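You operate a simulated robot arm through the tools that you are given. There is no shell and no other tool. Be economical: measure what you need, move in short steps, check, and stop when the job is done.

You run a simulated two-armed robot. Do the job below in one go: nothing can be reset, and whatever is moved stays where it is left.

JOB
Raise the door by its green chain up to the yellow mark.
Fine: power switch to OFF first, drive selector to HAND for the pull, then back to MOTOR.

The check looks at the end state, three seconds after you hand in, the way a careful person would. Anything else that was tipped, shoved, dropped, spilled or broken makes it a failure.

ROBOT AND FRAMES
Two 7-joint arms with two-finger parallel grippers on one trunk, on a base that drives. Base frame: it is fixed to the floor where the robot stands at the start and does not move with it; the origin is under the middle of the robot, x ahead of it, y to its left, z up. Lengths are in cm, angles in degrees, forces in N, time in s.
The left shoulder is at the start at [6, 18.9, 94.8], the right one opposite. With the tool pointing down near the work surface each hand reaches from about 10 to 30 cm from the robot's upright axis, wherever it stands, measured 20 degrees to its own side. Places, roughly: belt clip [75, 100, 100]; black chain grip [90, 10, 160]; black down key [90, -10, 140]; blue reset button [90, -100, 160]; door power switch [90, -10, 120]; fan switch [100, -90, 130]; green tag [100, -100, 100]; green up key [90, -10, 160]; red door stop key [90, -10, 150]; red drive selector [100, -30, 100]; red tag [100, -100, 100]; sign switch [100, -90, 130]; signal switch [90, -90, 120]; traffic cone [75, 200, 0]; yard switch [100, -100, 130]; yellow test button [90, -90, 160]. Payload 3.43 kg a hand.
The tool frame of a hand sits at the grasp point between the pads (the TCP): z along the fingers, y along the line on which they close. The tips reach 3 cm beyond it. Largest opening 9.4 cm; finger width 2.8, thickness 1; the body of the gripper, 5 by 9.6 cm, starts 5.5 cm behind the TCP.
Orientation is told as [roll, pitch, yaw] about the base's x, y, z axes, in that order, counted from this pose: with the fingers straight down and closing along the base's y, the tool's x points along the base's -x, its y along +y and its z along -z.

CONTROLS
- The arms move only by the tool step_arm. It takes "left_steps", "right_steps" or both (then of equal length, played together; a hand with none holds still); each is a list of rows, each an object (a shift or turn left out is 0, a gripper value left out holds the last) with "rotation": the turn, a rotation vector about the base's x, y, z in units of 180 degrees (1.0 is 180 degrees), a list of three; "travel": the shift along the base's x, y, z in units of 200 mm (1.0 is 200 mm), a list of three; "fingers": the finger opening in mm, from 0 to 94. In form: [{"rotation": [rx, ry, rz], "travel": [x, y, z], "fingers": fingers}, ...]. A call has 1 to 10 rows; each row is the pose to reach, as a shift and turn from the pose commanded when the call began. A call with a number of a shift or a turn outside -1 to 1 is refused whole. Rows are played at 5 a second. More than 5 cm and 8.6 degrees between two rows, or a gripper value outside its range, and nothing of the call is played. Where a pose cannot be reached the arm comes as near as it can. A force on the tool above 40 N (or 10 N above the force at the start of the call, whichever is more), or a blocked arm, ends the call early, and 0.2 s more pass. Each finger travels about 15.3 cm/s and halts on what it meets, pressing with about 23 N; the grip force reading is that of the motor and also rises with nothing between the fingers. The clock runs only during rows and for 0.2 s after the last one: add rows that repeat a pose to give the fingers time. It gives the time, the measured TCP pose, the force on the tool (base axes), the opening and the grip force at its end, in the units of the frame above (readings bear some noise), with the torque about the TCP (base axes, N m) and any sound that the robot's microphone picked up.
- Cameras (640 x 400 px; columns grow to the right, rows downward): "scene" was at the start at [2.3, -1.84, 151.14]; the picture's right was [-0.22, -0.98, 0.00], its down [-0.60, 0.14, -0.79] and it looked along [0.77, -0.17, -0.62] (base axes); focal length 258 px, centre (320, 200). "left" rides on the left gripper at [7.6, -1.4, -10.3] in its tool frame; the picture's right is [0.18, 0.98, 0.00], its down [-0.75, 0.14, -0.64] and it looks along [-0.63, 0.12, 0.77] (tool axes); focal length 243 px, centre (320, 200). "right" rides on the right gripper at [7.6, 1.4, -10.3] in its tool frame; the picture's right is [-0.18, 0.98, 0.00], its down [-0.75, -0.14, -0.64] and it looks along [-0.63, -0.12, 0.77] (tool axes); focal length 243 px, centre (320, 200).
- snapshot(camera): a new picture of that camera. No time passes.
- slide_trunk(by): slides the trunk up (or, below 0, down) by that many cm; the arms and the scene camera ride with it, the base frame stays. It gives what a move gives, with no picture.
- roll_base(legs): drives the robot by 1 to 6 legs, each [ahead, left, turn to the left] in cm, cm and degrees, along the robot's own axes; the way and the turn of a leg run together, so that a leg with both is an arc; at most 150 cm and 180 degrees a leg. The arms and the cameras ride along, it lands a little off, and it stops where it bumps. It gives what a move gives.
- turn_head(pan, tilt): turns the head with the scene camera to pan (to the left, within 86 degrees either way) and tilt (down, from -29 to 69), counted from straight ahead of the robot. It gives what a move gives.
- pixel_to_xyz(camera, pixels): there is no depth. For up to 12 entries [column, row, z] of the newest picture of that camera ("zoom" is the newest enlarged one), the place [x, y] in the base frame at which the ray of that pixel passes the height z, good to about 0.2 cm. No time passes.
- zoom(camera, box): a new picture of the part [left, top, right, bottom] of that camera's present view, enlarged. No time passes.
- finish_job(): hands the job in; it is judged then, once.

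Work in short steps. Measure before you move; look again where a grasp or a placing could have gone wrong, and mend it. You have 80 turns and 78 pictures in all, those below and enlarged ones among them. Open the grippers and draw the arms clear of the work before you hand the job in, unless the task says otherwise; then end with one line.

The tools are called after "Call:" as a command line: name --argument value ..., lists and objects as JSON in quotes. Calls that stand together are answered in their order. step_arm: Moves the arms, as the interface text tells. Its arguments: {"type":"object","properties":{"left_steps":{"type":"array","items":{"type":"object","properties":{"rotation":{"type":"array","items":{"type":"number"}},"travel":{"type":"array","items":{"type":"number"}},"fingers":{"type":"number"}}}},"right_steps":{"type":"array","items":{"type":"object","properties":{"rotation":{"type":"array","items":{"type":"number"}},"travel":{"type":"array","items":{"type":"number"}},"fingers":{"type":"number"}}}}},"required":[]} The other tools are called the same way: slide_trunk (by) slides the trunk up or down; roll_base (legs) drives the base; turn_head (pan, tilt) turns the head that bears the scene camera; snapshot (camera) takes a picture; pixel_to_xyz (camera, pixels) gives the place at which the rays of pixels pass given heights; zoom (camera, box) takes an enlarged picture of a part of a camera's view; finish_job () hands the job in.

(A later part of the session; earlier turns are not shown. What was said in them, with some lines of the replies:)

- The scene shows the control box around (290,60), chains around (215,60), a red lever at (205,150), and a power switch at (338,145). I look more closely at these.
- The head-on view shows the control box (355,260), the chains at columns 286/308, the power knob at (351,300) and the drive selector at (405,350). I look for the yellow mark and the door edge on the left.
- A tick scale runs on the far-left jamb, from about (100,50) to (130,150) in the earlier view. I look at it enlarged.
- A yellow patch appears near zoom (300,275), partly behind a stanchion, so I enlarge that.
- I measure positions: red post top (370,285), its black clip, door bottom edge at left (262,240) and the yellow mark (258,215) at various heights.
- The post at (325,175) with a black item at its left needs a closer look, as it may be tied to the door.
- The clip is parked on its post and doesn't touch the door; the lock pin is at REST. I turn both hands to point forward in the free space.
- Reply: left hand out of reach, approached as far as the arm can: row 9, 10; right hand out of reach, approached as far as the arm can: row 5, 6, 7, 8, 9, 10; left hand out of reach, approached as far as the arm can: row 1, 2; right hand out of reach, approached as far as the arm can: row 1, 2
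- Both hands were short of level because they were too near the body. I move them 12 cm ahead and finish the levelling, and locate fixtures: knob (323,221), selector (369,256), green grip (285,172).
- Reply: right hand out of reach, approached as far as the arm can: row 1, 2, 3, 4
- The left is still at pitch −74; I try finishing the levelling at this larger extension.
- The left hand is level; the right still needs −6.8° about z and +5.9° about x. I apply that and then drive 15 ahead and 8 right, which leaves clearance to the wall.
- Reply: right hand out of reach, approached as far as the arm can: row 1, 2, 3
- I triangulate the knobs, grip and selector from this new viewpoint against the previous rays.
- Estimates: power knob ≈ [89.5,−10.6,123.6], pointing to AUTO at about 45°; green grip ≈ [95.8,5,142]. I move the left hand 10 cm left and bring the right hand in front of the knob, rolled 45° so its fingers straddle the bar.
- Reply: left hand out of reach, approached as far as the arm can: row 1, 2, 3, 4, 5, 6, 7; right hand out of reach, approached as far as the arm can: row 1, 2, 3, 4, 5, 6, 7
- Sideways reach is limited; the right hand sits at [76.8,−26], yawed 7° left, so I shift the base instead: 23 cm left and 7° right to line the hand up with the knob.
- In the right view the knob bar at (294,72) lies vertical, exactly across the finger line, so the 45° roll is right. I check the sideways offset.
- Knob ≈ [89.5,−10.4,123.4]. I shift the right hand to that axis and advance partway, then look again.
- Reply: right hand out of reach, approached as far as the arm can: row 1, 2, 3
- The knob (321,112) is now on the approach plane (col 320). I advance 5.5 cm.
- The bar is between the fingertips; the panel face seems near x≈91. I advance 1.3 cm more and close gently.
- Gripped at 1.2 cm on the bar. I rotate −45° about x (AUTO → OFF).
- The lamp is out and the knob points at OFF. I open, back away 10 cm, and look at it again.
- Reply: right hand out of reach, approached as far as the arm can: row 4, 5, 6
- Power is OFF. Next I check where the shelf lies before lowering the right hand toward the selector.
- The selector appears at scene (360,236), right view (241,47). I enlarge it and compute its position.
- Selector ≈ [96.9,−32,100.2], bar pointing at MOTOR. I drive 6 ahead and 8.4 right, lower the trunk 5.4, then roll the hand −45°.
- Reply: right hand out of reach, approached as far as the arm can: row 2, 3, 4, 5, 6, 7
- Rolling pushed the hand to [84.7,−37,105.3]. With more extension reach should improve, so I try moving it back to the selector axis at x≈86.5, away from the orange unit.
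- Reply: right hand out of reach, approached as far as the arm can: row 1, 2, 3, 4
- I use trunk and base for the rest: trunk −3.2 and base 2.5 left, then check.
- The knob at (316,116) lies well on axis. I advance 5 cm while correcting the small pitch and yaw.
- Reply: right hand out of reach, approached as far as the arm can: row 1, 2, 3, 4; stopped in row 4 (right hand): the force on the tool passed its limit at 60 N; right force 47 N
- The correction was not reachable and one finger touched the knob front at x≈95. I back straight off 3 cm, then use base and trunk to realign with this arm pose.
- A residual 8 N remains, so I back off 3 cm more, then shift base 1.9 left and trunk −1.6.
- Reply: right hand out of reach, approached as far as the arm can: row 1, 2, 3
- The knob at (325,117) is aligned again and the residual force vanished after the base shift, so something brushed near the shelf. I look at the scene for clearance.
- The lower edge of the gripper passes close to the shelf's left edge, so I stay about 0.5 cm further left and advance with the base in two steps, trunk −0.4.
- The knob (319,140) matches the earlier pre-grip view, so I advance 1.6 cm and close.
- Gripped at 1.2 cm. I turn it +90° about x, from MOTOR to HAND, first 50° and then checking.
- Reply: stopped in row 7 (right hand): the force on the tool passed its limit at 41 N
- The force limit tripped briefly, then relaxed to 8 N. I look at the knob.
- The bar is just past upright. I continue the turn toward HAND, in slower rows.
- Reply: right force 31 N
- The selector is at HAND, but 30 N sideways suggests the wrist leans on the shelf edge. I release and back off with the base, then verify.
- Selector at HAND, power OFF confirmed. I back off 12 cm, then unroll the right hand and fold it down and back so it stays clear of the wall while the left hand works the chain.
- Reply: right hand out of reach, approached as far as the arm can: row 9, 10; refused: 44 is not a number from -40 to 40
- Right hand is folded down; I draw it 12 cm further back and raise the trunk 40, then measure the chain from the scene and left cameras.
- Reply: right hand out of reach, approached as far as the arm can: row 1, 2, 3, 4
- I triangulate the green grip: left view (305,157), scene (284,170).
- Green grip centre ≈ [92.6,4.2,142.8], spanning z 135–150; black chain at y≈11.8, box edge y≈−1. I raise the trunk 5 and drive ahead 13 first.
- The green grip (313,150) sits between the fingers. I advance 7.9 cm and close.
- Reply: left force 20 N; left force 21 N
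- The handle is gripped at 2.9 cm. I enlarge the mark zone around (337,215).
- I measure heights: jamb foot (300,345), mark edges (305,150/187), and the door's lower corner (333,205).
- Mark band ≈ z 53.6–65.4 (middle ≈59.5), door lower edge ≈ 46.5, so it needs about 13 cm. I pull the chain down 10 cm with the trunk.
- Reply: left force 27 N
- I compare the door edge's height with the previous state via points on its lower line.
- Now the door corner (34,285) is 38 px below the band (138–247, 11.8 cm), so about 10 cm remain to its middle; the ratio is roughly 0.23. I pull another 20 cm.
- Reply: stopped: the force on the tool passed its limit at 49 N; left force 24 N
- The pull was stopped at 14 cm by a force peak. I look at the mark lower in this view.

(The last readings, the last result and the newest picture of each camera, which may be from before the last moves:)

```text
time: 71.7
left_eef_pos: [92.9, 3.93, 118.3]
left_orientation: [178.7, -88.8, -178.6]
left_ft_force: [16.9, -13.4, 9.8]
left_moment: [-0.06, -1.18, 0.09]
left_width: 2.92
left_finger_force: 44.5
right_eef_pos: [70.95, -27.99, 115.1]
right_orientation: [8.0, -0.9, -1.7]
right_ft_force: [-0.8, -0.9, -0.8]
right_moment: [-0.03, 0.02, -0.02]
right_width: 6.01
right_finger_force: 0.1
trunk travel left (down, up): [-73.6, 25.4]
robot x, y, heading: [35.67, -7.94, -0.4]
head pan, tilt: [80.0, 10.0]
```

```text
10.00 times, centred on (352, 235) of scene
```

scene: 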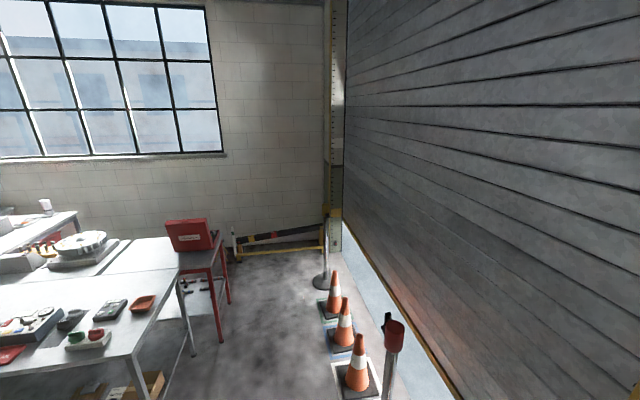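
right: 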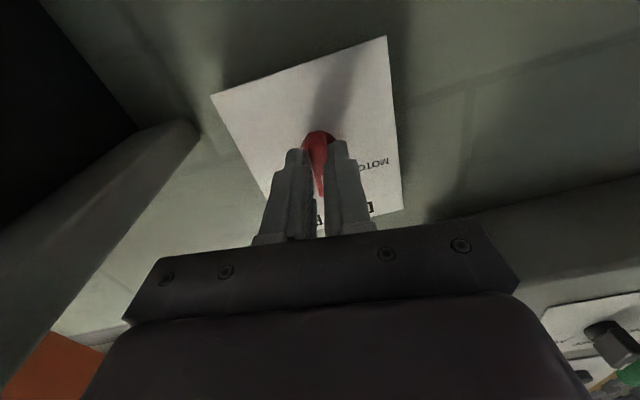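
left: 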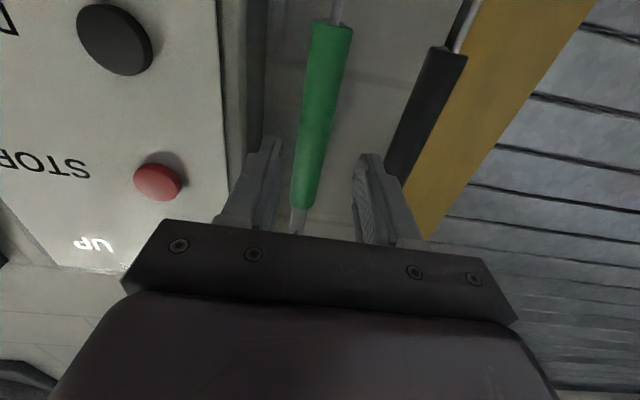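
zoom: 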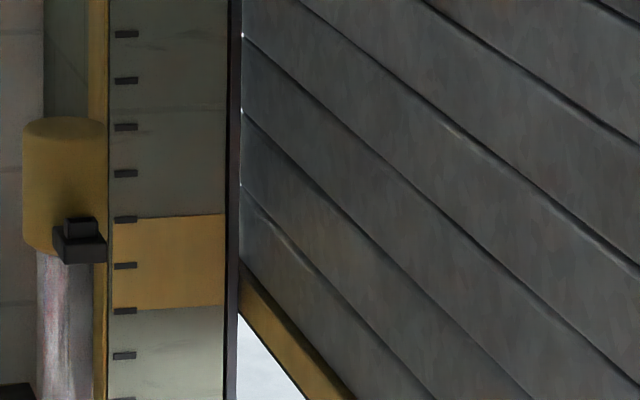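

The door corner (238,313) is 1.2 tick spacings below the band's middle tick; so far ≈0.037 tick per cm of pull, so about 32 cm remain. I pull in 8–10 cm steps.

Call:
slide_trunk --by -9

Call:
slide_trunk --by -9

Call:
zoom --camera "scene" --box '[320, 195, 384, 235]'

```text
time: 72.2
left_eef_pos: [92.84, 4.07, 118.29]
left_orientation: [-177.1, -87.6, 176.9]
left_ft_force: [4.2, -10.5, 8.0]
left_moment: [0.13, 0.26, -0.34]
left_width: 2.92
left_finger_force: 45.0
right_eef_pos: [70.83, -27.82, 114.21]
right_orientation: [7.9, -1.0, -1.7]
right_ft_force: [-0.4, 0.3, 0.0]
right_moment: [-0.01, 0.0, 0.01]
right_width: 5.99
right_finger_force: 0.1
trunk travel left (down, up): [-72.7, 26.3]
robot x, y, heading: [35.72, -7.55, -0.3]
head pan, tilt: [80.0, 10.0]
stopped: the force on the tool passed its limit at 44 N (the readings are from after the stop); the commanded pose is now the measured one
```

```text
time: 72.7
left_eef_pos: [92.77, 4.0, 118.11]
left_orientation: [-176.2, -86.0, 176.2]
left_ft_force: [-6.0, -7.2, 8.3]
left_moment: [0.29, 0.36, -0.38]
left_width: 2.92
left_finger_force: 44.8
right_eef_pos: [70.58, -27.78, 112.74]
right_orientation: [7.9, -1.3, -1.8]
right_ft_force: [-0.2, 0.1, 0.2]
right_moment: [0.01, 0.01, 0.01]
right_width: 6.01
right_finger_force: 0.1
trunk travel left (down, up): [-71.3, 27.7]
robot x, y, heading: [35.94, -7.4, -0.2]
head pan, tilt: [80.0, 10.0]
stopped: the force on the tool passed its limit at 45 N (the readings are from after the stop); the commanded pose is now the measured one
```

```text
10.00 times, centred on (352, 215) of scene
```

zoom: 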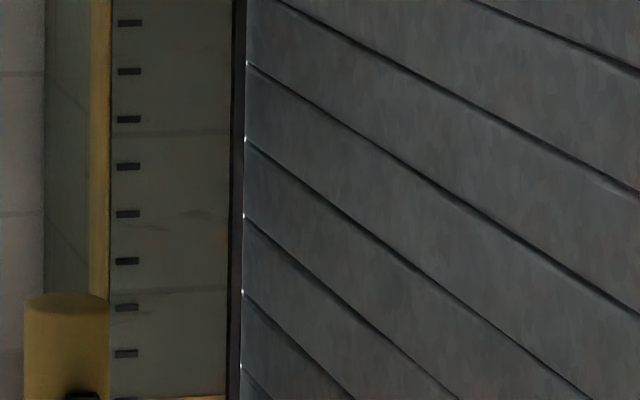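

The chain stopped moving at z≈118 with ~45 N resistance. I look at the hand and chain to find what is blocking.

Call:
turn_head --pan 25 --tilt 40

Call:
snapshot --camera "scene"

Call:
snapshot --camera "left"

```text
time: 73.9
left_eef_pos: [92.81, 3.92, 117.86]
left_orientation: [-176.3, -86.2, 176.4]
left_ft_force: [-5.1, -10.6, 10.5]
left_moment: [0.19, -1.26, -0.04]
left_width: 2.9
left_finger_force: 44.0
right_eef_pos: [70.6, -27.85, 112.88]
right_orientation: [7.9, -1.2, -1.7]
right_ft_force: [-0.7, 0.0, -0.3]
right_moment: [0.02, 0.02, -0.01]
right_width: 5.99
right_finger_force: 0.0
trunk travel left (down, up): [-71.3, 27.7]
robot x, y, heading: [35.81, -7.83, -0.3]
head pan, tilt: [25.0, 40.0]
```

```text
14 pictures are left
```

scene: 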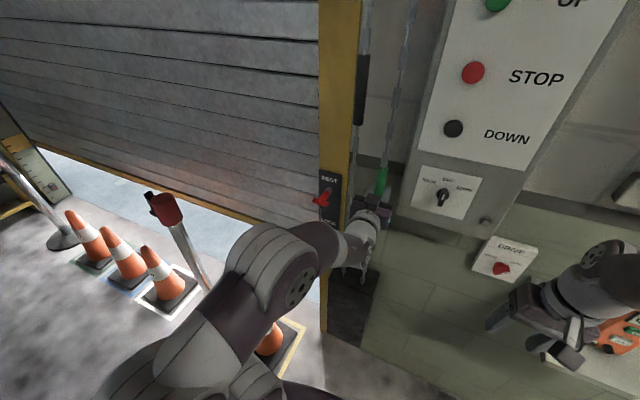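

```text
13 pictures are left
```

left: 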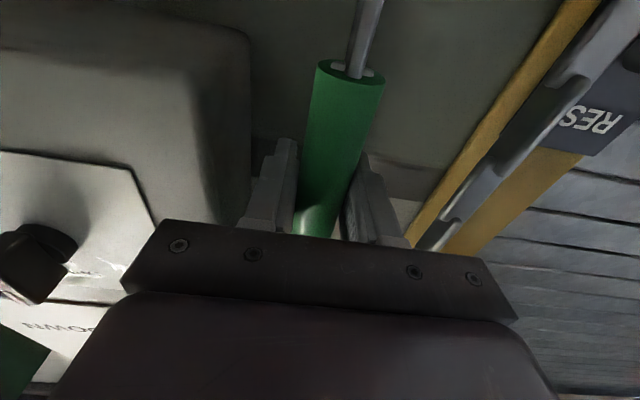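

Nothing seems to touch the hand; resistance may be speed dependent. I try a slow arm pull: 4 cm over 10 rows.

Call:
step_arm --left_steps '[{"travel": [0, 0, -0.02]}, {"travel": [0, 0, -0.04]}, {"travel": [0, 0, -0.06]}, {"travel": [0, 0, -0.08]}, {"travel": [0, 0, -0.1]}, {"travel": [0, 0, -0.12]}, {"travel": [0, 0, -0.14]}, {"travel": [0, 0, -0.16]}, {"travel": [0, 0, -0.18]}, {"travel": [0, 0, -0.2]}]'

```text
time: 74.6
left_eef_pos: [92.72, 3.98, 117.92]
left_orientation: [-175.4, -84.9, 175.5]
left_ft_force: [-12.7, -7.2, 9.4]
left_moment: [0.35, 0.47, -0.36]
left_width: 2.9
left_finger_force: 45.0
right_eef_pos: [70.43, -27.78, 112.84]
right_orientation: [8.0, -1.2, -1.8]
right_ft_force: [-0.2, 0.2, 0.0]
right_moment: [-0.02, 0.01, 0.0]
right_width: 6.01
right_finger_force: 0.1
trunk travel left (down, up): [-71.3, 27.7]
robot x, y, heading: [35.96, -7.8, -0.3]
head pan, tilt: [25.0, 40.0]
stopped in row 3 (left hand): the force on the tool passed its limit at 42 N (the readings are from after the stop); the commanded pose is now the measured one
```

A hard stop at about 25 cm of stroke. I open the fingers to see whether the handle returns for another stroke, then look.

Call:
step_arm --left_steps '[{"travel": [0, 0, 0.02]}, {"fingers": 45, "travel": [0, 0, 0.02]}, {"fingers": 45, "travel": [0, 0, 0.02]}, {"fingers": 45, "travel": [0, 0, 0.02]}]'

Call:
snapshot --camera "scene"

```text
time: 75.6
left_eef_pos: [93.28, 4.24, 117.91]
left_orientation: [-173.1, -85.5, 173.3]
left_ft_force: [0.4, -0.7, 0.3]
left_moment: [-0.02, -0.02, -0.03]
left_width: 4.51
left_finger_force: 0.0
right_eef_pos: [70.81, -27.61, 112.7]
right_orientation: [7.9, -0.8, -1.7]
right_ft_force: [0.1, 0.6, 1.1]
right_moment: [-0.05, -0.02, 0.01]
right_width: 5.97
right_finger_force: 0.1
trunk travel left (down, up): [-71.3, 27.7]
robot x, y, heading: [35.78, -7.69, 0.1]
head pan, tilt: [25.0, 40.0]
```

```text
12 pictures are left
```

scene: 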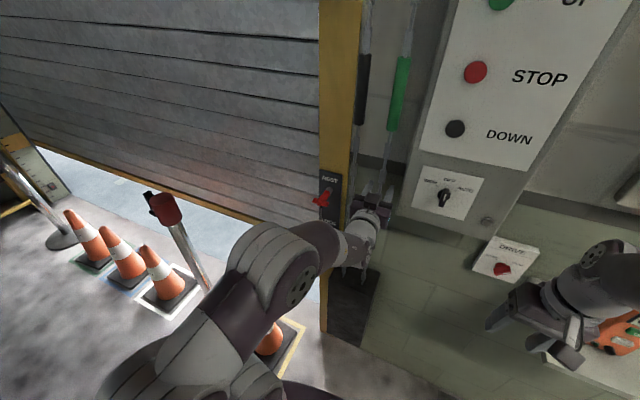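

The handle sprang back up and works as a ratchet, so I make another stroke: correct the pitch, raise 24.5 cm with open fingers, and grip again.

Call:
step_arm --left_steps '[{"rotation": [0, -0.015, 0], "travel": [0, -0.01, 0], "fingers": 54}, {"rotation": [0, -0.025, 0], "travel": [-0.01, -0.01, 0]}, {"rotation": [0, -0.025, 0], "travel": [-0.01, -0.01, 0]}]'

Call:
slide_trunk --by 24.5

Call:
step_arm --left_steps '[{"fingers": 30}, {"fingers": 10}, {"fingers": 0}, {"fingers": 0}]'

```text
time: 76.4
left_eef_pos: [94.34, 3.8, 118.19]
left_orientation: [-176.7, -81.0, 176.9]
left_ft_force: [0.4, 0.3, 0.1]
left_moment: [-0.01, -0.02, 0.01]
left_width: 5.41
left_finger_force: 0.2
left hand out of reach, approached as far as the arm can: row 1, 2, 3
right_eef_pos: [70.7, -27.73, 112.67]
right_orientation: [7.9, -1.1, -1.6]
right_ft_force: [0.5, 0.3, 0.1]
right_moment: [0.03, 0.0, -0.01]
right_width: 5.97
right_finger_force: 0.1
trunk travel left (down, up): [-71.3, 27.7]
robot x, y, heading: [36.15, -7.81, -0.3]
head pan, tilt: [25.0, 40.0]
```

```text
time: 78.9
left_eef_pos: [94.19, 3.84, 142.68]
left_orientation: [-176.6, -81.1, 176.8]
left_ft_force: [0.4, -0.1, 0.1]
left_moment: [0.0, 0.03, -0.02]
left_width: 5.38
left_finger_force: 0.0
right_eef_pos: [70.79, -27.57, 137.23]
right_orientation: [7.8, -1.0, -1.7]
right_ft_force: [0.0, -0.3, -0.3]
right_moment: [0.02, -0.01, 0.01]
right_width: 5.98
right_finger_force: 0.0
trunk travel left (down, up): [-95.8, 3.2]
robot x, y, heading: [36.17, -7.29, -0.2]
head pan, tilt: [25.0, 40.0]
```

```text
time: 79.9
left_eef_pos: [94.29, 4.02, 142.68]
left_orientation: [-176.1, -81.0, 176.3]
left_ft_force: [0.5, 6.3, 0.8]
left_moment: [0.65, 0.03, -0.06]
left_width: 2.9
left_finger_force: 45.0
right_eef_pos: [70.72, -27.48, 137.41]
right_orientation: [7.8, -1.0, -1.7]
right_ft_force: [-0.6, 0.5, -0.1]
right_moment: [-0.01, -0.01, 0.0]
right_width: 6.0
right_finger_force: 0.1
trunk travel left (down, up): [-95.8, 3.2]
robot x, y, heading: [35.95, -7.63, -0.3]
head pan, tilt: [25.0, 40.0]
```

Gripped again at 2.9 cm. I pull 12 + 11 cm and then check the door.

Call:
slide_trunk --by -12

Call:
slide_trunk --by -11

Call:
turn_head --pan 80 --tilt 10

Call:
zoom --camera "scene" --box '[320, 215, 384, 255]'

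```text
time: 81.4
left_eef_pos: [94.19, 3.95, 130.76]
left_orientation: [-175.9, -80.9, 176.2]
left_ft_force: [2.9, 8.5, 5.5]
left_moment: [0.58, -0.9, -0.18]
left_width: 2.9
left_finger_force: 44.6
right_eef_pos: [70.8, -27.45, 125.18]
right_orientation: [7.7, -1.2, -1.8]
right_ft_force: [0.5, 0.2, -0.8]
right_moment: [0.0, 0.04, -0.03]
right_width: 6.0
right_finger_force: 0.0
trunk travel left (down, up): [-83.8, 15.2]
robot x, y, heading: [35.75, -7.72, 0.0]
head pan, tilt: [25.0, 40.0]
```

```text
time: 82.8
left_eef_pos: [94.39, 4.07, 119.73]
left_orientation: [-175.9, -80.9, 176.2]
left_ft_force: [6.3, 11.0, 8.3]
left_moment: [0.6, -0.75, -0.26]
left_width: 2.87
left_finger_force: 44.6
right_eef_pos: [70.93, -27.54, 114.27]
right_orientation: [7.7, -1.1, -1.8]
right_ft_force: [0.1, 0.8, -0.2]
right_moment: [0.03, 0.02, 0.03]
right_width: 6.0
right_finger_force: 0.1
trunk travel left (down, up): [-72.8, 26.2]
robot x, y, heading: [35.59, -7.99, -0.3]
head pan, tilt: [25.0, 40.0]
```

```text
time: 84.1
left_eef_pos: [94.23, 4.01, 119.77]
left_orientation: [-175.9, -81.1, 176.2]
left_ft_force: [4.3, 10.9, 10.1]
left_moment: [0.64, 0.06, -0.26]
left_width: 2.89
left_finger_force: 44.7
right_eef_pos: [70.72, -27.42, 114.3]
right_orientation: [7.7, -1.2, -1.6]
right_ft_force: [-0.2, 0.7, -0.2]
right_moment: [0.02, 0.03, 0.01]
right_width: 6.02
right_finger_force: 0.0
trunk travel left (down, up): [-72.8, 26.2]
robot x, y, heading: [35.82, -7.74, -0.3]
head pan, tilt: [80.0, 10.0]
```

```text
10.00 times, centred on (352, 235) of scene
```

zoom: 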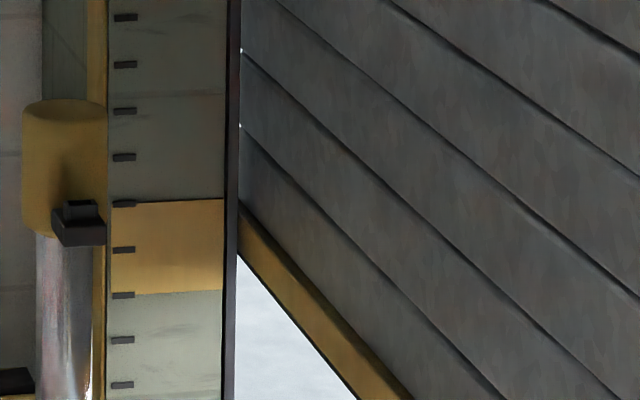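

The door corner (238,255) is 11 px (0.24 tick) below the band's middle (≈244); about 5.5 cm of pull remains. I release, go up and take a short stroke of 5.5 cm.

Call:
step_arm --left_steps '[{"fingers": 30}, {"fingers": 54}, {"fingers": 54}]'

Call:
slide_trunk --by 23

Call:
step_arm --left_steps '[{"fingers": 30}, {"fingers": 10}, {"fingers": 0}, {"fingers": 0}]'

Call:
slide_trunk --by -5.5

Call:
zoom --camera "scene" --box '[320, 235, 384, 275]'

```text
time: 84.9
left_eef_pos: [94.13, 3.75, 119.67]
left_orientation: [-176.6, -81.0, 176.9]
left_ft_force: [0.5, 0.0, 0.2]
left_moment: [0.03, 0.03, 0.0]
left_width: 5.41
left_finger_force: 0.0
right_eef_pos: [70.78, -27.59, 114.43]
right_orientation: [7.8, -1.1, -1.7]
right_ft_force: [-0.8, -0.2, 0.4]
right_moment: [-0.02, 0.0, -0.01]
right_width: 6.0
right_finger_force: 0.0
trunk travel left (down, up): [-72.8, 26.2]
robot x, y, heading: [35.65, -7.65, -0.2]
head pan, tilt: [80.0, 10.0]
```

```text
time: 87.3
left_eef_pos: [94.41, 3.69, 142.78]
left_orientation: [-176.6, -80.9, 176.8]
left_ft_force: [0.6, 0.7, -0.4]
left_moment: [0.01, -0.01, 0.0]
left_width: 5.43
left_finger_force: 0.0
right_eef_pos: [70.69, -27.52, 137.25]
right_orientation: [7.8, -1.0, -1.7]
right_ft_force: [-0.5, 0.0, 0.4]
right_moment: [-0.01, 0.01, -0.03]
right_width: 6.0
right_finger_force: 0.1
trunk travel left (down, up): [-95.8, 3.2]
robot x, y, heading: [36.0, -7.75, -0.1]
head pan, tilt: [80.0, 10.0]
```

```text
time: 88.3
left_eef_pos: [94.32, 3.93, 142.72]
left_orientation: [-176.1, -81.1, 176.4]
left_ft_force: [0.3, 6.0, 1.9]
left_moment: [0.69, 0.02, -0.02]
left_width: 2.9
left_finger_force: 45.4
right_eef_pos: [70.79, -27.37, 137.25]
right_orientation: [7.8, -1.0, -1.6]
right_ft_force: [0.4, 0.7, -0.6]
right_moment: [0.0, -0.01, -0.02]
right_width: 5.97
right_finger_force: 0.1
trunk travel left (down, up): [-95.8, 3.2]
robot x, y, heading: [36.18, -7.47, -0.3]
head pan, tilt: [80.0, 10.0]
```

```text
time: 89.3
left_eef_pos: [94.27, 4.05, 137.31]
left_orientation: [-176.0, -80.9, 176.2]
left_ft_force: [1.8, 7.5, 2.2]
left_moment: [0.55, -0.5, -0.1]
left_width: 2.89
left_finger_force: 45.2
right_eef_pos: [70.88, -27.5, 131.71]
right_orientation: [7.6, -1.1, -1.6]
right_ft_force: [0.4, 0.3, -0.2]
right_moment: [0.01, 0.02, -0.01]
right_width: 5.99
right_finger_force: 0.1
trunk travel left (down, up): [-90.3, 8.7]
robot x, y, heading: [35.7, -8.15, -0.0]
head pan, tilt: [80.0, 10.0]
```

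```text
10.00 times, centred on (352, 255) of scene
```

zoom: 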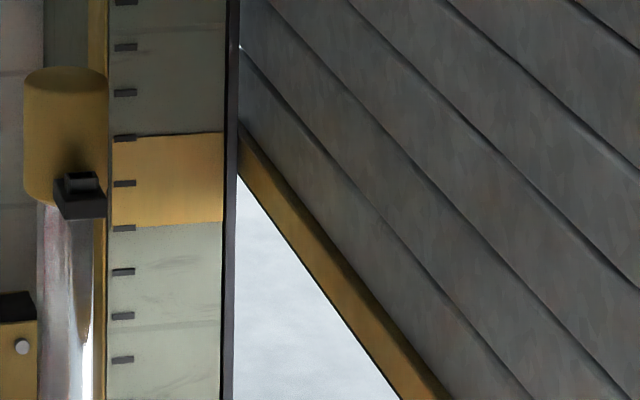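

The door edge (≈174) is now level with the band's middle (≈176). I release the chain, back off 25 cm with the base, and lower the trunk to selector level.

Call:
step_arm --left_steps '[{"fingers": 30}, {"fingers": 70}, {"fingers": 70}]'

Call:
roll_base --legs '[[-25, 0, 0], [-6, 0, 0]]'

Call:
slide_trunk --by -36.8

Call:
step_arm --right_steps '[{"travel": [0.2, 0, -0.1]}, {"travel": [0.4, 0, -0.15]}, {"travel": [0.6, 0, -0.2]}, {"travel": [0.6, 0, -0.2]}]'

Call:
step_arm --right_steps '[{"rotation": [0, -0.046, 0], "travel": [0.15, 0, 0.04]}, {"rotation": [0, -0.092, 0], "travel": [0.3, 0, 0.1]}, {"rotation": [0, -0.138, 0], "travel": [0.45, 0, 0.15]}, {"rotation": [0, -0.184, 0], "travel": [0.6, 0, 0.2]}, {"rotation": [0, -0.23, 0], "travel": [0.75, 0, 0.25]}, {"rotation": [0, -0.276, 0], "travel": [0.9, 0, 0.3]}, {"rotation": [0, -0.322, 0], "travel": [1, 0, 0.35]}, {"rotation": [0, -0.368, 0], "travel": [1, 0, 0.4]}, {"rotation": [0, -0.414, 0], "travel": [1, 0, 0.4]}, {"rotation": [0, -0.46, 0], "travel": [1, 0, 0.4]}]'

```text
time: 90.1
left_eef_pos: [94.18, 3.88, 137.09]
left_orientation: [-176.5, -81.1, 176.7]
left_ft_force: [-2.0, 4.6, -2.3]
left_moment: [0.24, -0.05, -0.21]
left_width: 6.71
left_finger_force: 0.1
right_eef_pos: [70.72, -27.5, 131.84]
right_orientation: [7.9, -1.1, -1.7]
right_ft_force: [0.5, -0.4, -0.1]
right_moment: [0.03, 0.01, -0.03]
right_width: 5.97
right_finger_force: 0.1
trunk travel left (down, up): [-90.3, 8.7]
robot x, y, heading: [35.58, -7.68, -0.3]
head pan, tilt: [80.0, 10.0]
```

```text
time: 92.5
left_eef_pos: [63.8, 4.11, 136.88]
left_orientation: [-176.5, -81.5, 176.8]
left_ft_force: [0.5, 0.3, -1.2]
left_moment: [-0.01, -0.01, -0.01]
left_width: 7.01
left_finger_force: 0.0
right_eef_pos: [40.44, -27.52, 131.57]
right_orientation: [7.8, -0.6, -1.4]
right_ft_force: [0.6, 0.9, -1.4]
right_moment: [0.02, 0.04, 0.02]
right_width: 5.96
right_finger_force: 0.0
trunk travel left (down, up): [-90.3, 8.7]
robot x, y, heading: [4.74, -7.85, -0.2]
head pan, tilt: [80.0, 10.0]
```

```text
time: 96.0
left_eef_pos: [62.95, 3.99, 100.35]
left_orientation: [-176.6, -81.0, 177.0]
left_ft_force: [-0.5, 0.6, -0.2]
left_moment: [0.0, -0.03, -0.01]
left_width: 7.01
left_finger_force: 0.0
right_eef_pos: [39.63, -27.52, 94.87]
right_orientation: [7.8, -1.0, -1.6]
right_ft_force: [0.3, -0.1, -0.5]
right_moment: [-0.01, 0.03, 0.01]
right_width: 6.0
right_finger_force: 0.0
trunk travel left (down, up): [-53.5, 45.5]
robot x, y, heading: [4.72, -7.64, 0.0]
head pan, tilt: [80.0, 10.0]
```

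```text
time: 97.0
left_eef_pos: [62.78, 3.96, 100.55]
left_orientation: [-176.6, -81.1, 177.0]
left_ft_force: [0.2, 0.0, -0.2]
left_moment: [0.03, 0.0, -0.01]
left_width: 7.04
left_finger_force: 0.0
right_eef_pos: [51.55, -27.58, 91.04]
right_orientation: [7.8, -1.1, -1.6]
right_ft_force: [0.7, 0.8, 1.1]
right_moment: [0.0, -0.03, -0.01]
right_width: 6.0
right_finger_force: 0.0
trunk travel left (down, up): [-53.5, 45.5]
robot x, y, heading: [4.58, -7.61, -0.0]
head pan, tilt: [80.0, 10.0]
```

```text
time: 99.2
left_eef_pos: [62.92, 4.04, 100.5]
left_orientation: [-176.5, -81.0, 177.0]
left_ft_force: [0.2, 0.5, -0.1]
left_moment: [-0.01, 0.01, -0.01]
left_width: 7.03
left_finger_force: 0.2
right_eef_pos: [71.59, -27.5, 99.11]
right_orientation: [22.5, -83.7, -14.8]
right_ft_force: [-0.6, -0.2, -1.3]
right_moment: [0.04, 0.03, 0.04]
right_width: 6.0
right_finger_force: 0.1
trunk travel left (down, up): [-53.5, 45.5]
robot x, y, heading: [4.69, -7.03, -0.1]
head pan, tilt: [80.0, 10.0]
```

The right hand is back in its level pose. I roll it +45°, then restore the base to the pre-selector position (turn −7°, 8.5 left, 9.6 ahead) and look.

Call:
step_arm --right_steps '[{"rotation": [0.045, 0, 0], "travel": [0.05, 0, 0.01]}, {"rotation": [0.09, 0, 0], "travel": [0.1, 0, 0.02]}, {"rotation": [0.135, 0, 0], "travel": [0.15, -0.02, 0.03]}, {"rotation": [0.18, 0, 0], "travel": [0.2, -0.04, 0.04]}, {"rotation": [0.22, 0, 0], "travel": [0.22, -0.06, 0.045]}, {"rotation": [0.25, 0, 0], "travel": [0.22, -0.07, 0.045]}, {"rotation": [0.25, 0, 0], "travel": [0.22, -0.07, 0.045]}]'

Call:
roll_base --legs '[[0, 8.5, 0], [0, 0, -7], [9, 0, 0]]'

Call:
snapshot --camera "right"

```text
time: 100.8
left_eef_pos: [63.05, 3.94, 100.48]
left_orientation: [-176.6, -81.0, 177.0]
left_ft_force: [0.1, 0.4, 0.8]
left_moment: [-0.01, 0.0, 0.0]
left_width: 6.98
left_finger_force: 0.0
right_eef_pos: [76.07, -28.96, 99.9]
right_orientation: [91.8, -43.1, -81.4]
right_ft_force: [-0.5, 0.3, 0.1]
right_moment: [-0.02, -0.02, 0.01]
right_width: 5.99
right_finger_force: 0.1
trunk travel left (down, up): [-53.5, 45.5]
robot x, y, heading: [4.42, -7.2, -0.2]
head pan, tilt: [80.0, 10.0]
```

```text
time: 103.2
left_eef_pos: [73.11, 4.22, 100.37]
left_orientation: [-176.6, -81.1, 169.9]
left_ft_force: [0.9, -0.3, -0.5]
left_moment: [0.01, -0.06, -0.01]
left_width: 6.99
left_finger_force: 0.1
right_eef_pos: [82.06, -30.18, 99.81]
right_orientation: [91.7, -43.1, -88.6]
right_ft_force: [-0.1, -0.1, 0.2]
right_moment: [-0.02, -0.04, -0.02]
right_width: 6.02
right_finger_force: 0.1
trunk travel left (down, up): [-53.5, 45.5]
robot x, y, heading: [13.67, -0.41, -7.2]
head pan, tilt: [80.0, 10.0]
```

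```text
9 pictures are left
```

right: 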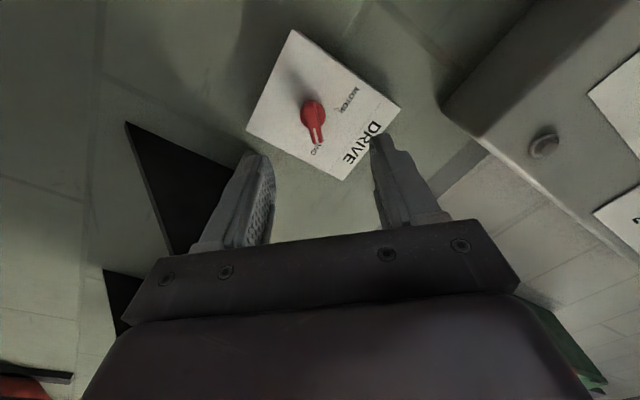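

The knob (314,108) is aligned, pointing at HAND. Target TCP is [92.3,−31.9,100]; I drive 8.7 ahead, then finish.

Call:
roll_base --legs '[[8.6, -0.4, 0]]'

Call:
snapshot --camera "right"

```text
time: 104.3
left_eef_pos: [81.81, 2.5, 100.31]
left_orientation: [-176.6, -81.1, 169.9]
left_ft_force: [0.1, 0.3, 0.4]
left_moment: [0.02, -0.04, 0.01]
left_width: 6.99
left_finger_force: 0.0
right_eef_pos: [90.42, -31.56, 99.71]
right_orientation: [91.6, -43.2, -88.6]
right_ft_force: [0.6, -0.3, 0.2]
right_moment: [0.04, -0.02, 0.02]
right_width: 5.98
right_finger_force: 0.0
trunk travel left (down, up): [-53.5, 45.5]
robot x, y, heading: [22.19, -1.62, -7.4]
head pan, tilt: [80.0, 10.0]
```

```text
8 pictures are left
```

right: 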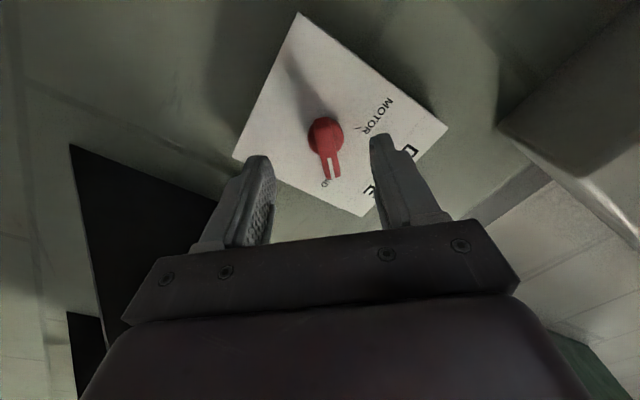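

Aligned at (327,138). I nudge the trunk +0.3, advance 1.8, close, and turn −49° first.

Call:
slide_trunk --by 0.4

Call:
roll_base --legs '[[1.8, 0.1, 0]]'

Call:
step_arm --right_steps '[{"fingers": 40}, {"fingers": 20}, {"fingers": 5}, {"fingers": 5}]'

Call:
step_arm --right_steps '[{"rotation": [-0.035, 0, 0]}, {"rotation": [-0.07, 0, 0]}, {"rotation": [-0.105, 0, 0]}, {"rotation": [-0.14, 0, 0]}, {"rotation": [-0.175, 0, 0]}, {"rotation": [-0.21, 0, 0]}, {"rotation": [-0.245, 0, 0]}, {"rotation": [-0.27, 0, 0]}, {"rotation": [-0.27, 0, 0]}]'

```text
time: 104.8
left_eef_pos: [81.78, 2.62, 100.85]
left_orientation: [-176.7, -81.1, 170.0]
left_ft_force: [0.3, 0.8, 0.1]
left_moment: [0.02, 0.04, 0.02]
left_width: 6.99
left_finger_force: 0.0
right_eef_pos: [90.39, -31.79, 100.26]
right_orientation: [91.7, -43.1, -88.6]
right_ft_force: [0.6, 0.1, -0.4]
right_moment: [0.0, 0.0, 0.0]
right_width: 6.0
right_finger_force: 0.2
trunk travel left (down, up): [-53.9, 45.1]
robot x, y, heading: [22.38, -1.53, -7.4]
head pan, tilt: [80.0, 10.0]
```

```text
time: 105.6
left_eef_pos: [83.66, 2.53, 100.84]
left_orientation: [-176.6, -81.1, 169.9]
left_ft_force: [0.3, 0.5, -0.8]
left_moment: [0.0, 0.01, -0.02]
left_width: 6.99
left_finger_force: 0.0
right_eef_pos: [92.22, -31.76, 100.27]
right_orientation: [91.7, -43.0, -88.5]
right_ft_force: [0.0, 0.1, -0.2]
right_moment: [0.02, 0.02, 0.0]
right_width: 6.0
right_finger_force: 0.1
trunk travel left (down, up): [-53.9, 45.1]
robot x, y, heading: [24.09, -1.89, -7.1]
head pan, tilt: [80.0, 10.0]
```

```text
time: 106.6
left_eef_pos: [83.34, 2.54, 100.72]
left_orientation: [-176.3, -81.0, 169.5]
left_ft_force: [-0.5, 0.1, -0.4]
left_moment: [0.03, 0.01, -0.05]
left_width: 6.99
left_finger_force: 0.1
right_eef_pos: [92.24, -31.53, 100.5]
right_orientation: [92.0, -43.2, -88.8]
right_ft_force: [6.0, 1.9, 7.3]
right_moment: [-1.26, 0.02, 0.07]
right_width: 1.2
right_finger_force: 44.9
trunk travel left (down, up): [-53.9, 45.1]
robot x, y, heading: [24.07, -1.76, -7.3]
head pan, tilt: [80.0, 10.0]
```

```text
time: 108.6
left_eef_pos: [83.31, 2.63, 100.78]
left_orientation: [-176.1, -81.0, 169.4]
left_ft_force: [0.1, 0.1, -0.9]
left_moment: [0.0, -0.01, 0.01]
left_width: 7.0
left_finger_force: 0.0
right_eef_pos: [92.2, -31.68, 100.64]
right_orientation: [-66.4, -88.0, 69.1]
right_ft_force: [16.7, 2.2, 24.1]
right_moment: [0.03, -1.15, -0.11]
right_width: 1.2
right_finger_force: 44.8
trunk travel left (down, up): [-53.9, 45.1]
robot x, y, heading: [24.26, -1.95, -7.3]
head pan, tilt: [80.0, 10.0]
```

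The turn is halfway with 24 N upward load; I ease the pose up and ahead by 0.4 cm while finishing the turn to MOTOR.

Call:
step_arm --right_steps '[{"rotation": [-0.01, 0, 0], "travel": [0.01, 0, 0.015]}, {"rotation": [-0.04, 0, 0], "travel": [0.015, 0, 0.02]}, {"rotation": [-0.07, 0, 0], "travel": [0.015, 0, 0.02]}, {"rotation": [-0.1, 0, 0], "travel": [0.015, 0, 0.02]}, {"rotation": [-0.13, 0, 0], "travel": [0.015, 0, 0.02]}, {"rotation": [-0.16, 0, 0], "travel": [0.015, 0, 0.02]}, {"rotation": [-0.19, 0, 0], "travel": [0.015, 0, 0.02]}, {"rotation": [-0.22, 0, 0], "travel": [0.015, 0, 0.02]}, {"rotation": [-0.23, 0, 0], "travel": [0.015, 0, 0.02]}, {"rotation": [-0.23, 0, 0], "travel": [0.015, 0, 0.02]}]'

Call:
turn_head --pan -5 --tilt 25

Call:
zoom --camera "scene" --box '[290, 170, 418, 250]'

```text
time: 111.0
left_eef_pos: [83.22, 2.66, 101.07]
left_orientation: [-176.6, -80.8, 169.8]
left_ft_force: [-0.8, 0.5, 0.1]
left_moment: [0.0, 0.0, 0.02]
left_width: 6.99
left_finger_force: 0.1
right_eef_pos: [92.31, -31.56, 100.66]
right_orientation: [-85.8, -46.9, 88.6]
right_ft_force: [-16.2, 6.8, 1.3]
right_moment: [-0.05, 0.29, -0.2]
right_width: 1.19
right_finger_force: 44.9
trunk travel left (down, up): [-53.9, 45.1]
robot x, y, heading: [24.14, -1.75, -7.2]
head pan, tilt: [80.0, 10.0]
stopped in row 10 (right hand): the force on the tool passed its limit at 41 N (the readings are from after the stop); the commanded pose is now the measured one
```

```text
time: 112.6
left_eef_pos: [83.11, 2.68, 101.01]
left_orientation: [-176.1, -80.7, 169.5]
left_ft_force: [0.1, -0.9, 0.2]
left_moment: [0.02, -0.02, -0.02]
left_width: 7.0
left_finger_force: 0.0
right_eef_pos: [92.28, -31.54, 100.74]
right_orientation: [-86.0, -46.8, 88.6]
right_ft_force: [-18.1, 11.1, -1.2]
right_moment: [-0.04, -0.6, 0.7]
right_width: 1.2
right_finger_force: 44.9
trunk travel left (down, up): [-53.9, 45.1]
robot x, y, heading: [24.04, -1.68, -7.3]
head pan, tilt: [-5.0, 25.0]
```

```text
5.00 times, centred on (354, 210) of scene
```

zoom: 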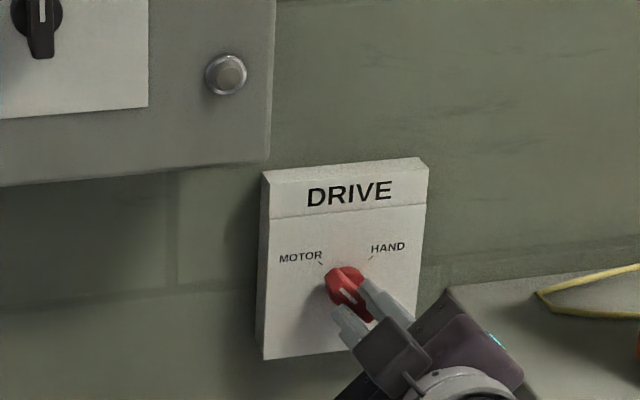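

The bar points to MOTOR. I open the fingers, back straight off, and verify.

Call:
step_arm --right_steps '[{"fingers": 30}, {"fingers": 60}, {"fingers": 60}]'

Call:
roll_base --legs '[[-10, 1.2, 0], [-14, 0, 0]]'

Call:
zoom --camera "scene" --box '[270, 130, 430, 230]'

```text
time: 113.4
left_eef_pos: [83.37, 2.5, 100.93]
left_orientation: [-176.6, -81.0, 169.8]
left_ft_force: [-0.3, 0.0, -0.8]
left_moment: [-0.01, 0.0, 0.01]
left_width: 6.98
left_finger_force: 0.0
right_eef_pos: [92.53, -31.87, 100.38]
right_orientation: [-85.6, -46.8, 88.3]
right_ft_force: [-0.5, 0.1, -0.5]
right_moment: [0.01, 0.0, 0.03]
right_width: 6.0
right_finger_force: 0.1
trunk travel left (down, up): [-53.9, 45.1]
robot x, y, heading: [24.01, -1.74, -7.0]
head pan, tilt: [-5.0, 25.0]
```

```text
time: 115.4
left_eef_pos: [59.46, 6.64, 100.88]
left_orientation: [-176.7, -80.9, 169.9]
left_ft_force: [-0.4, 0.2, 0.7]
left_moment: [-0.01, 0.0, 0.01]
left_width: 6.98
left_finger_force: 0.0
right_eef_pos: [68.61, -27.62, 100.49]
right_orientation: [-85.8, -46.8, 88.4]
right_ft_force: [-0.2, 0.3, -0.4]
right_moment: [-0.02, 0.03, 0.02]
right_width: 6.02
right_finger_force: 0.2
trunk travel left (down, up): [-53.9, 45.1]
robot x, y, heading: [-0.19, 2.52, -7.2]
head pan, tilt: [-5.0, 25.0]
```

```text
4.00 times, centred on (350, 180) of scene
```

zoom: 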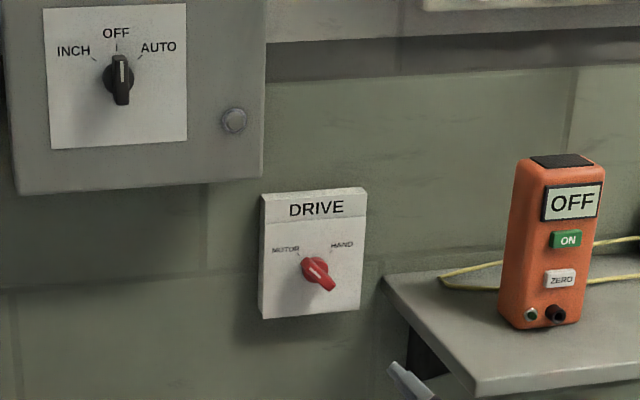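

OFF and MOTOR are both confirmed. Last I recheck the door against the mark.

Call:
turn_head --pan 72 --tilt 10

Call:
snapshot --camera "scene"

```text
time: 116.9
left_eef_pos: [59.46, 6.56, 100.81]
left_orientation: [-176.7, -80.8, 170.0]
left_ft_force: [-0.6, -0.6, 0.0]
left_moment: [0.01, 0.02, -0.02]
left_width: 6.99
left_finger_force: 0.0
right_eef_pos: [68.71, -27.68, 100.48]
right_orientation: [-85.5, -46.9, 88.3]
right_ft_force: [0.0, -0.9, -0.9]
right_moment: [-0.01, 0.05, -0.02]
right_width: 5.99
right_finger_force: 0.0
trunk travel left (down, up): [-53.9, 45.1]
robot x, y, heading: [0.17, 2.55, -7.3]
head pan, tilt: [72.0, 10.0]
```

```text
5 pictures are left
```

scene: 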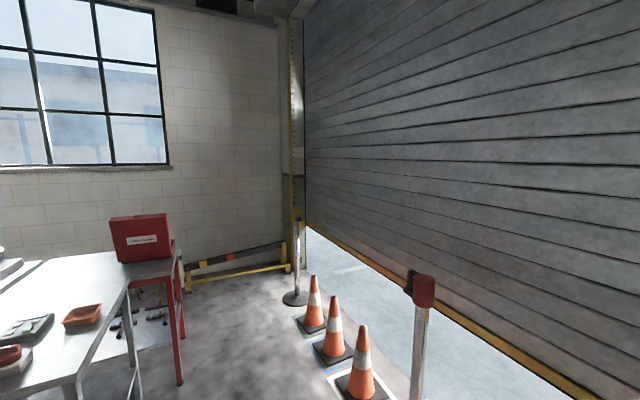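

Call:
zoom --camera "scene" --box '[275, 200, 339, 240]'

```text
10.00 times, centred on (307, 220) of scene
```

zoom: 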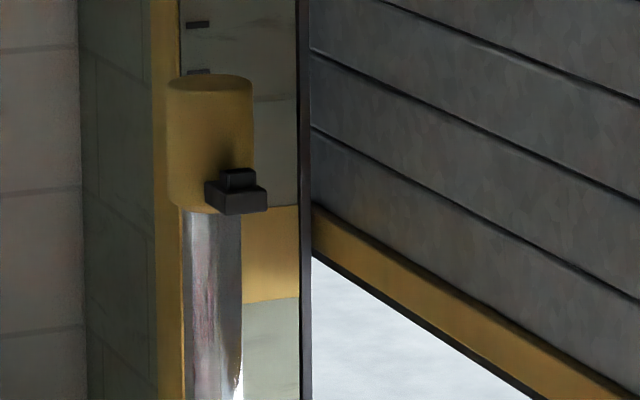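

The door edge sits within about half a centimetre of the mark's middle. Power is OFF, the selector is at MOTOR, and both hands are open and clear, so I hand in.

Call:
finish_job

```text
The job is handed in.
```

The door's lower edge is raised to the yellow mark, within about half a centimetre of the middle of the band. The power switch is at OFF and the drive selector is back at MOTOR after the pull at HAND.
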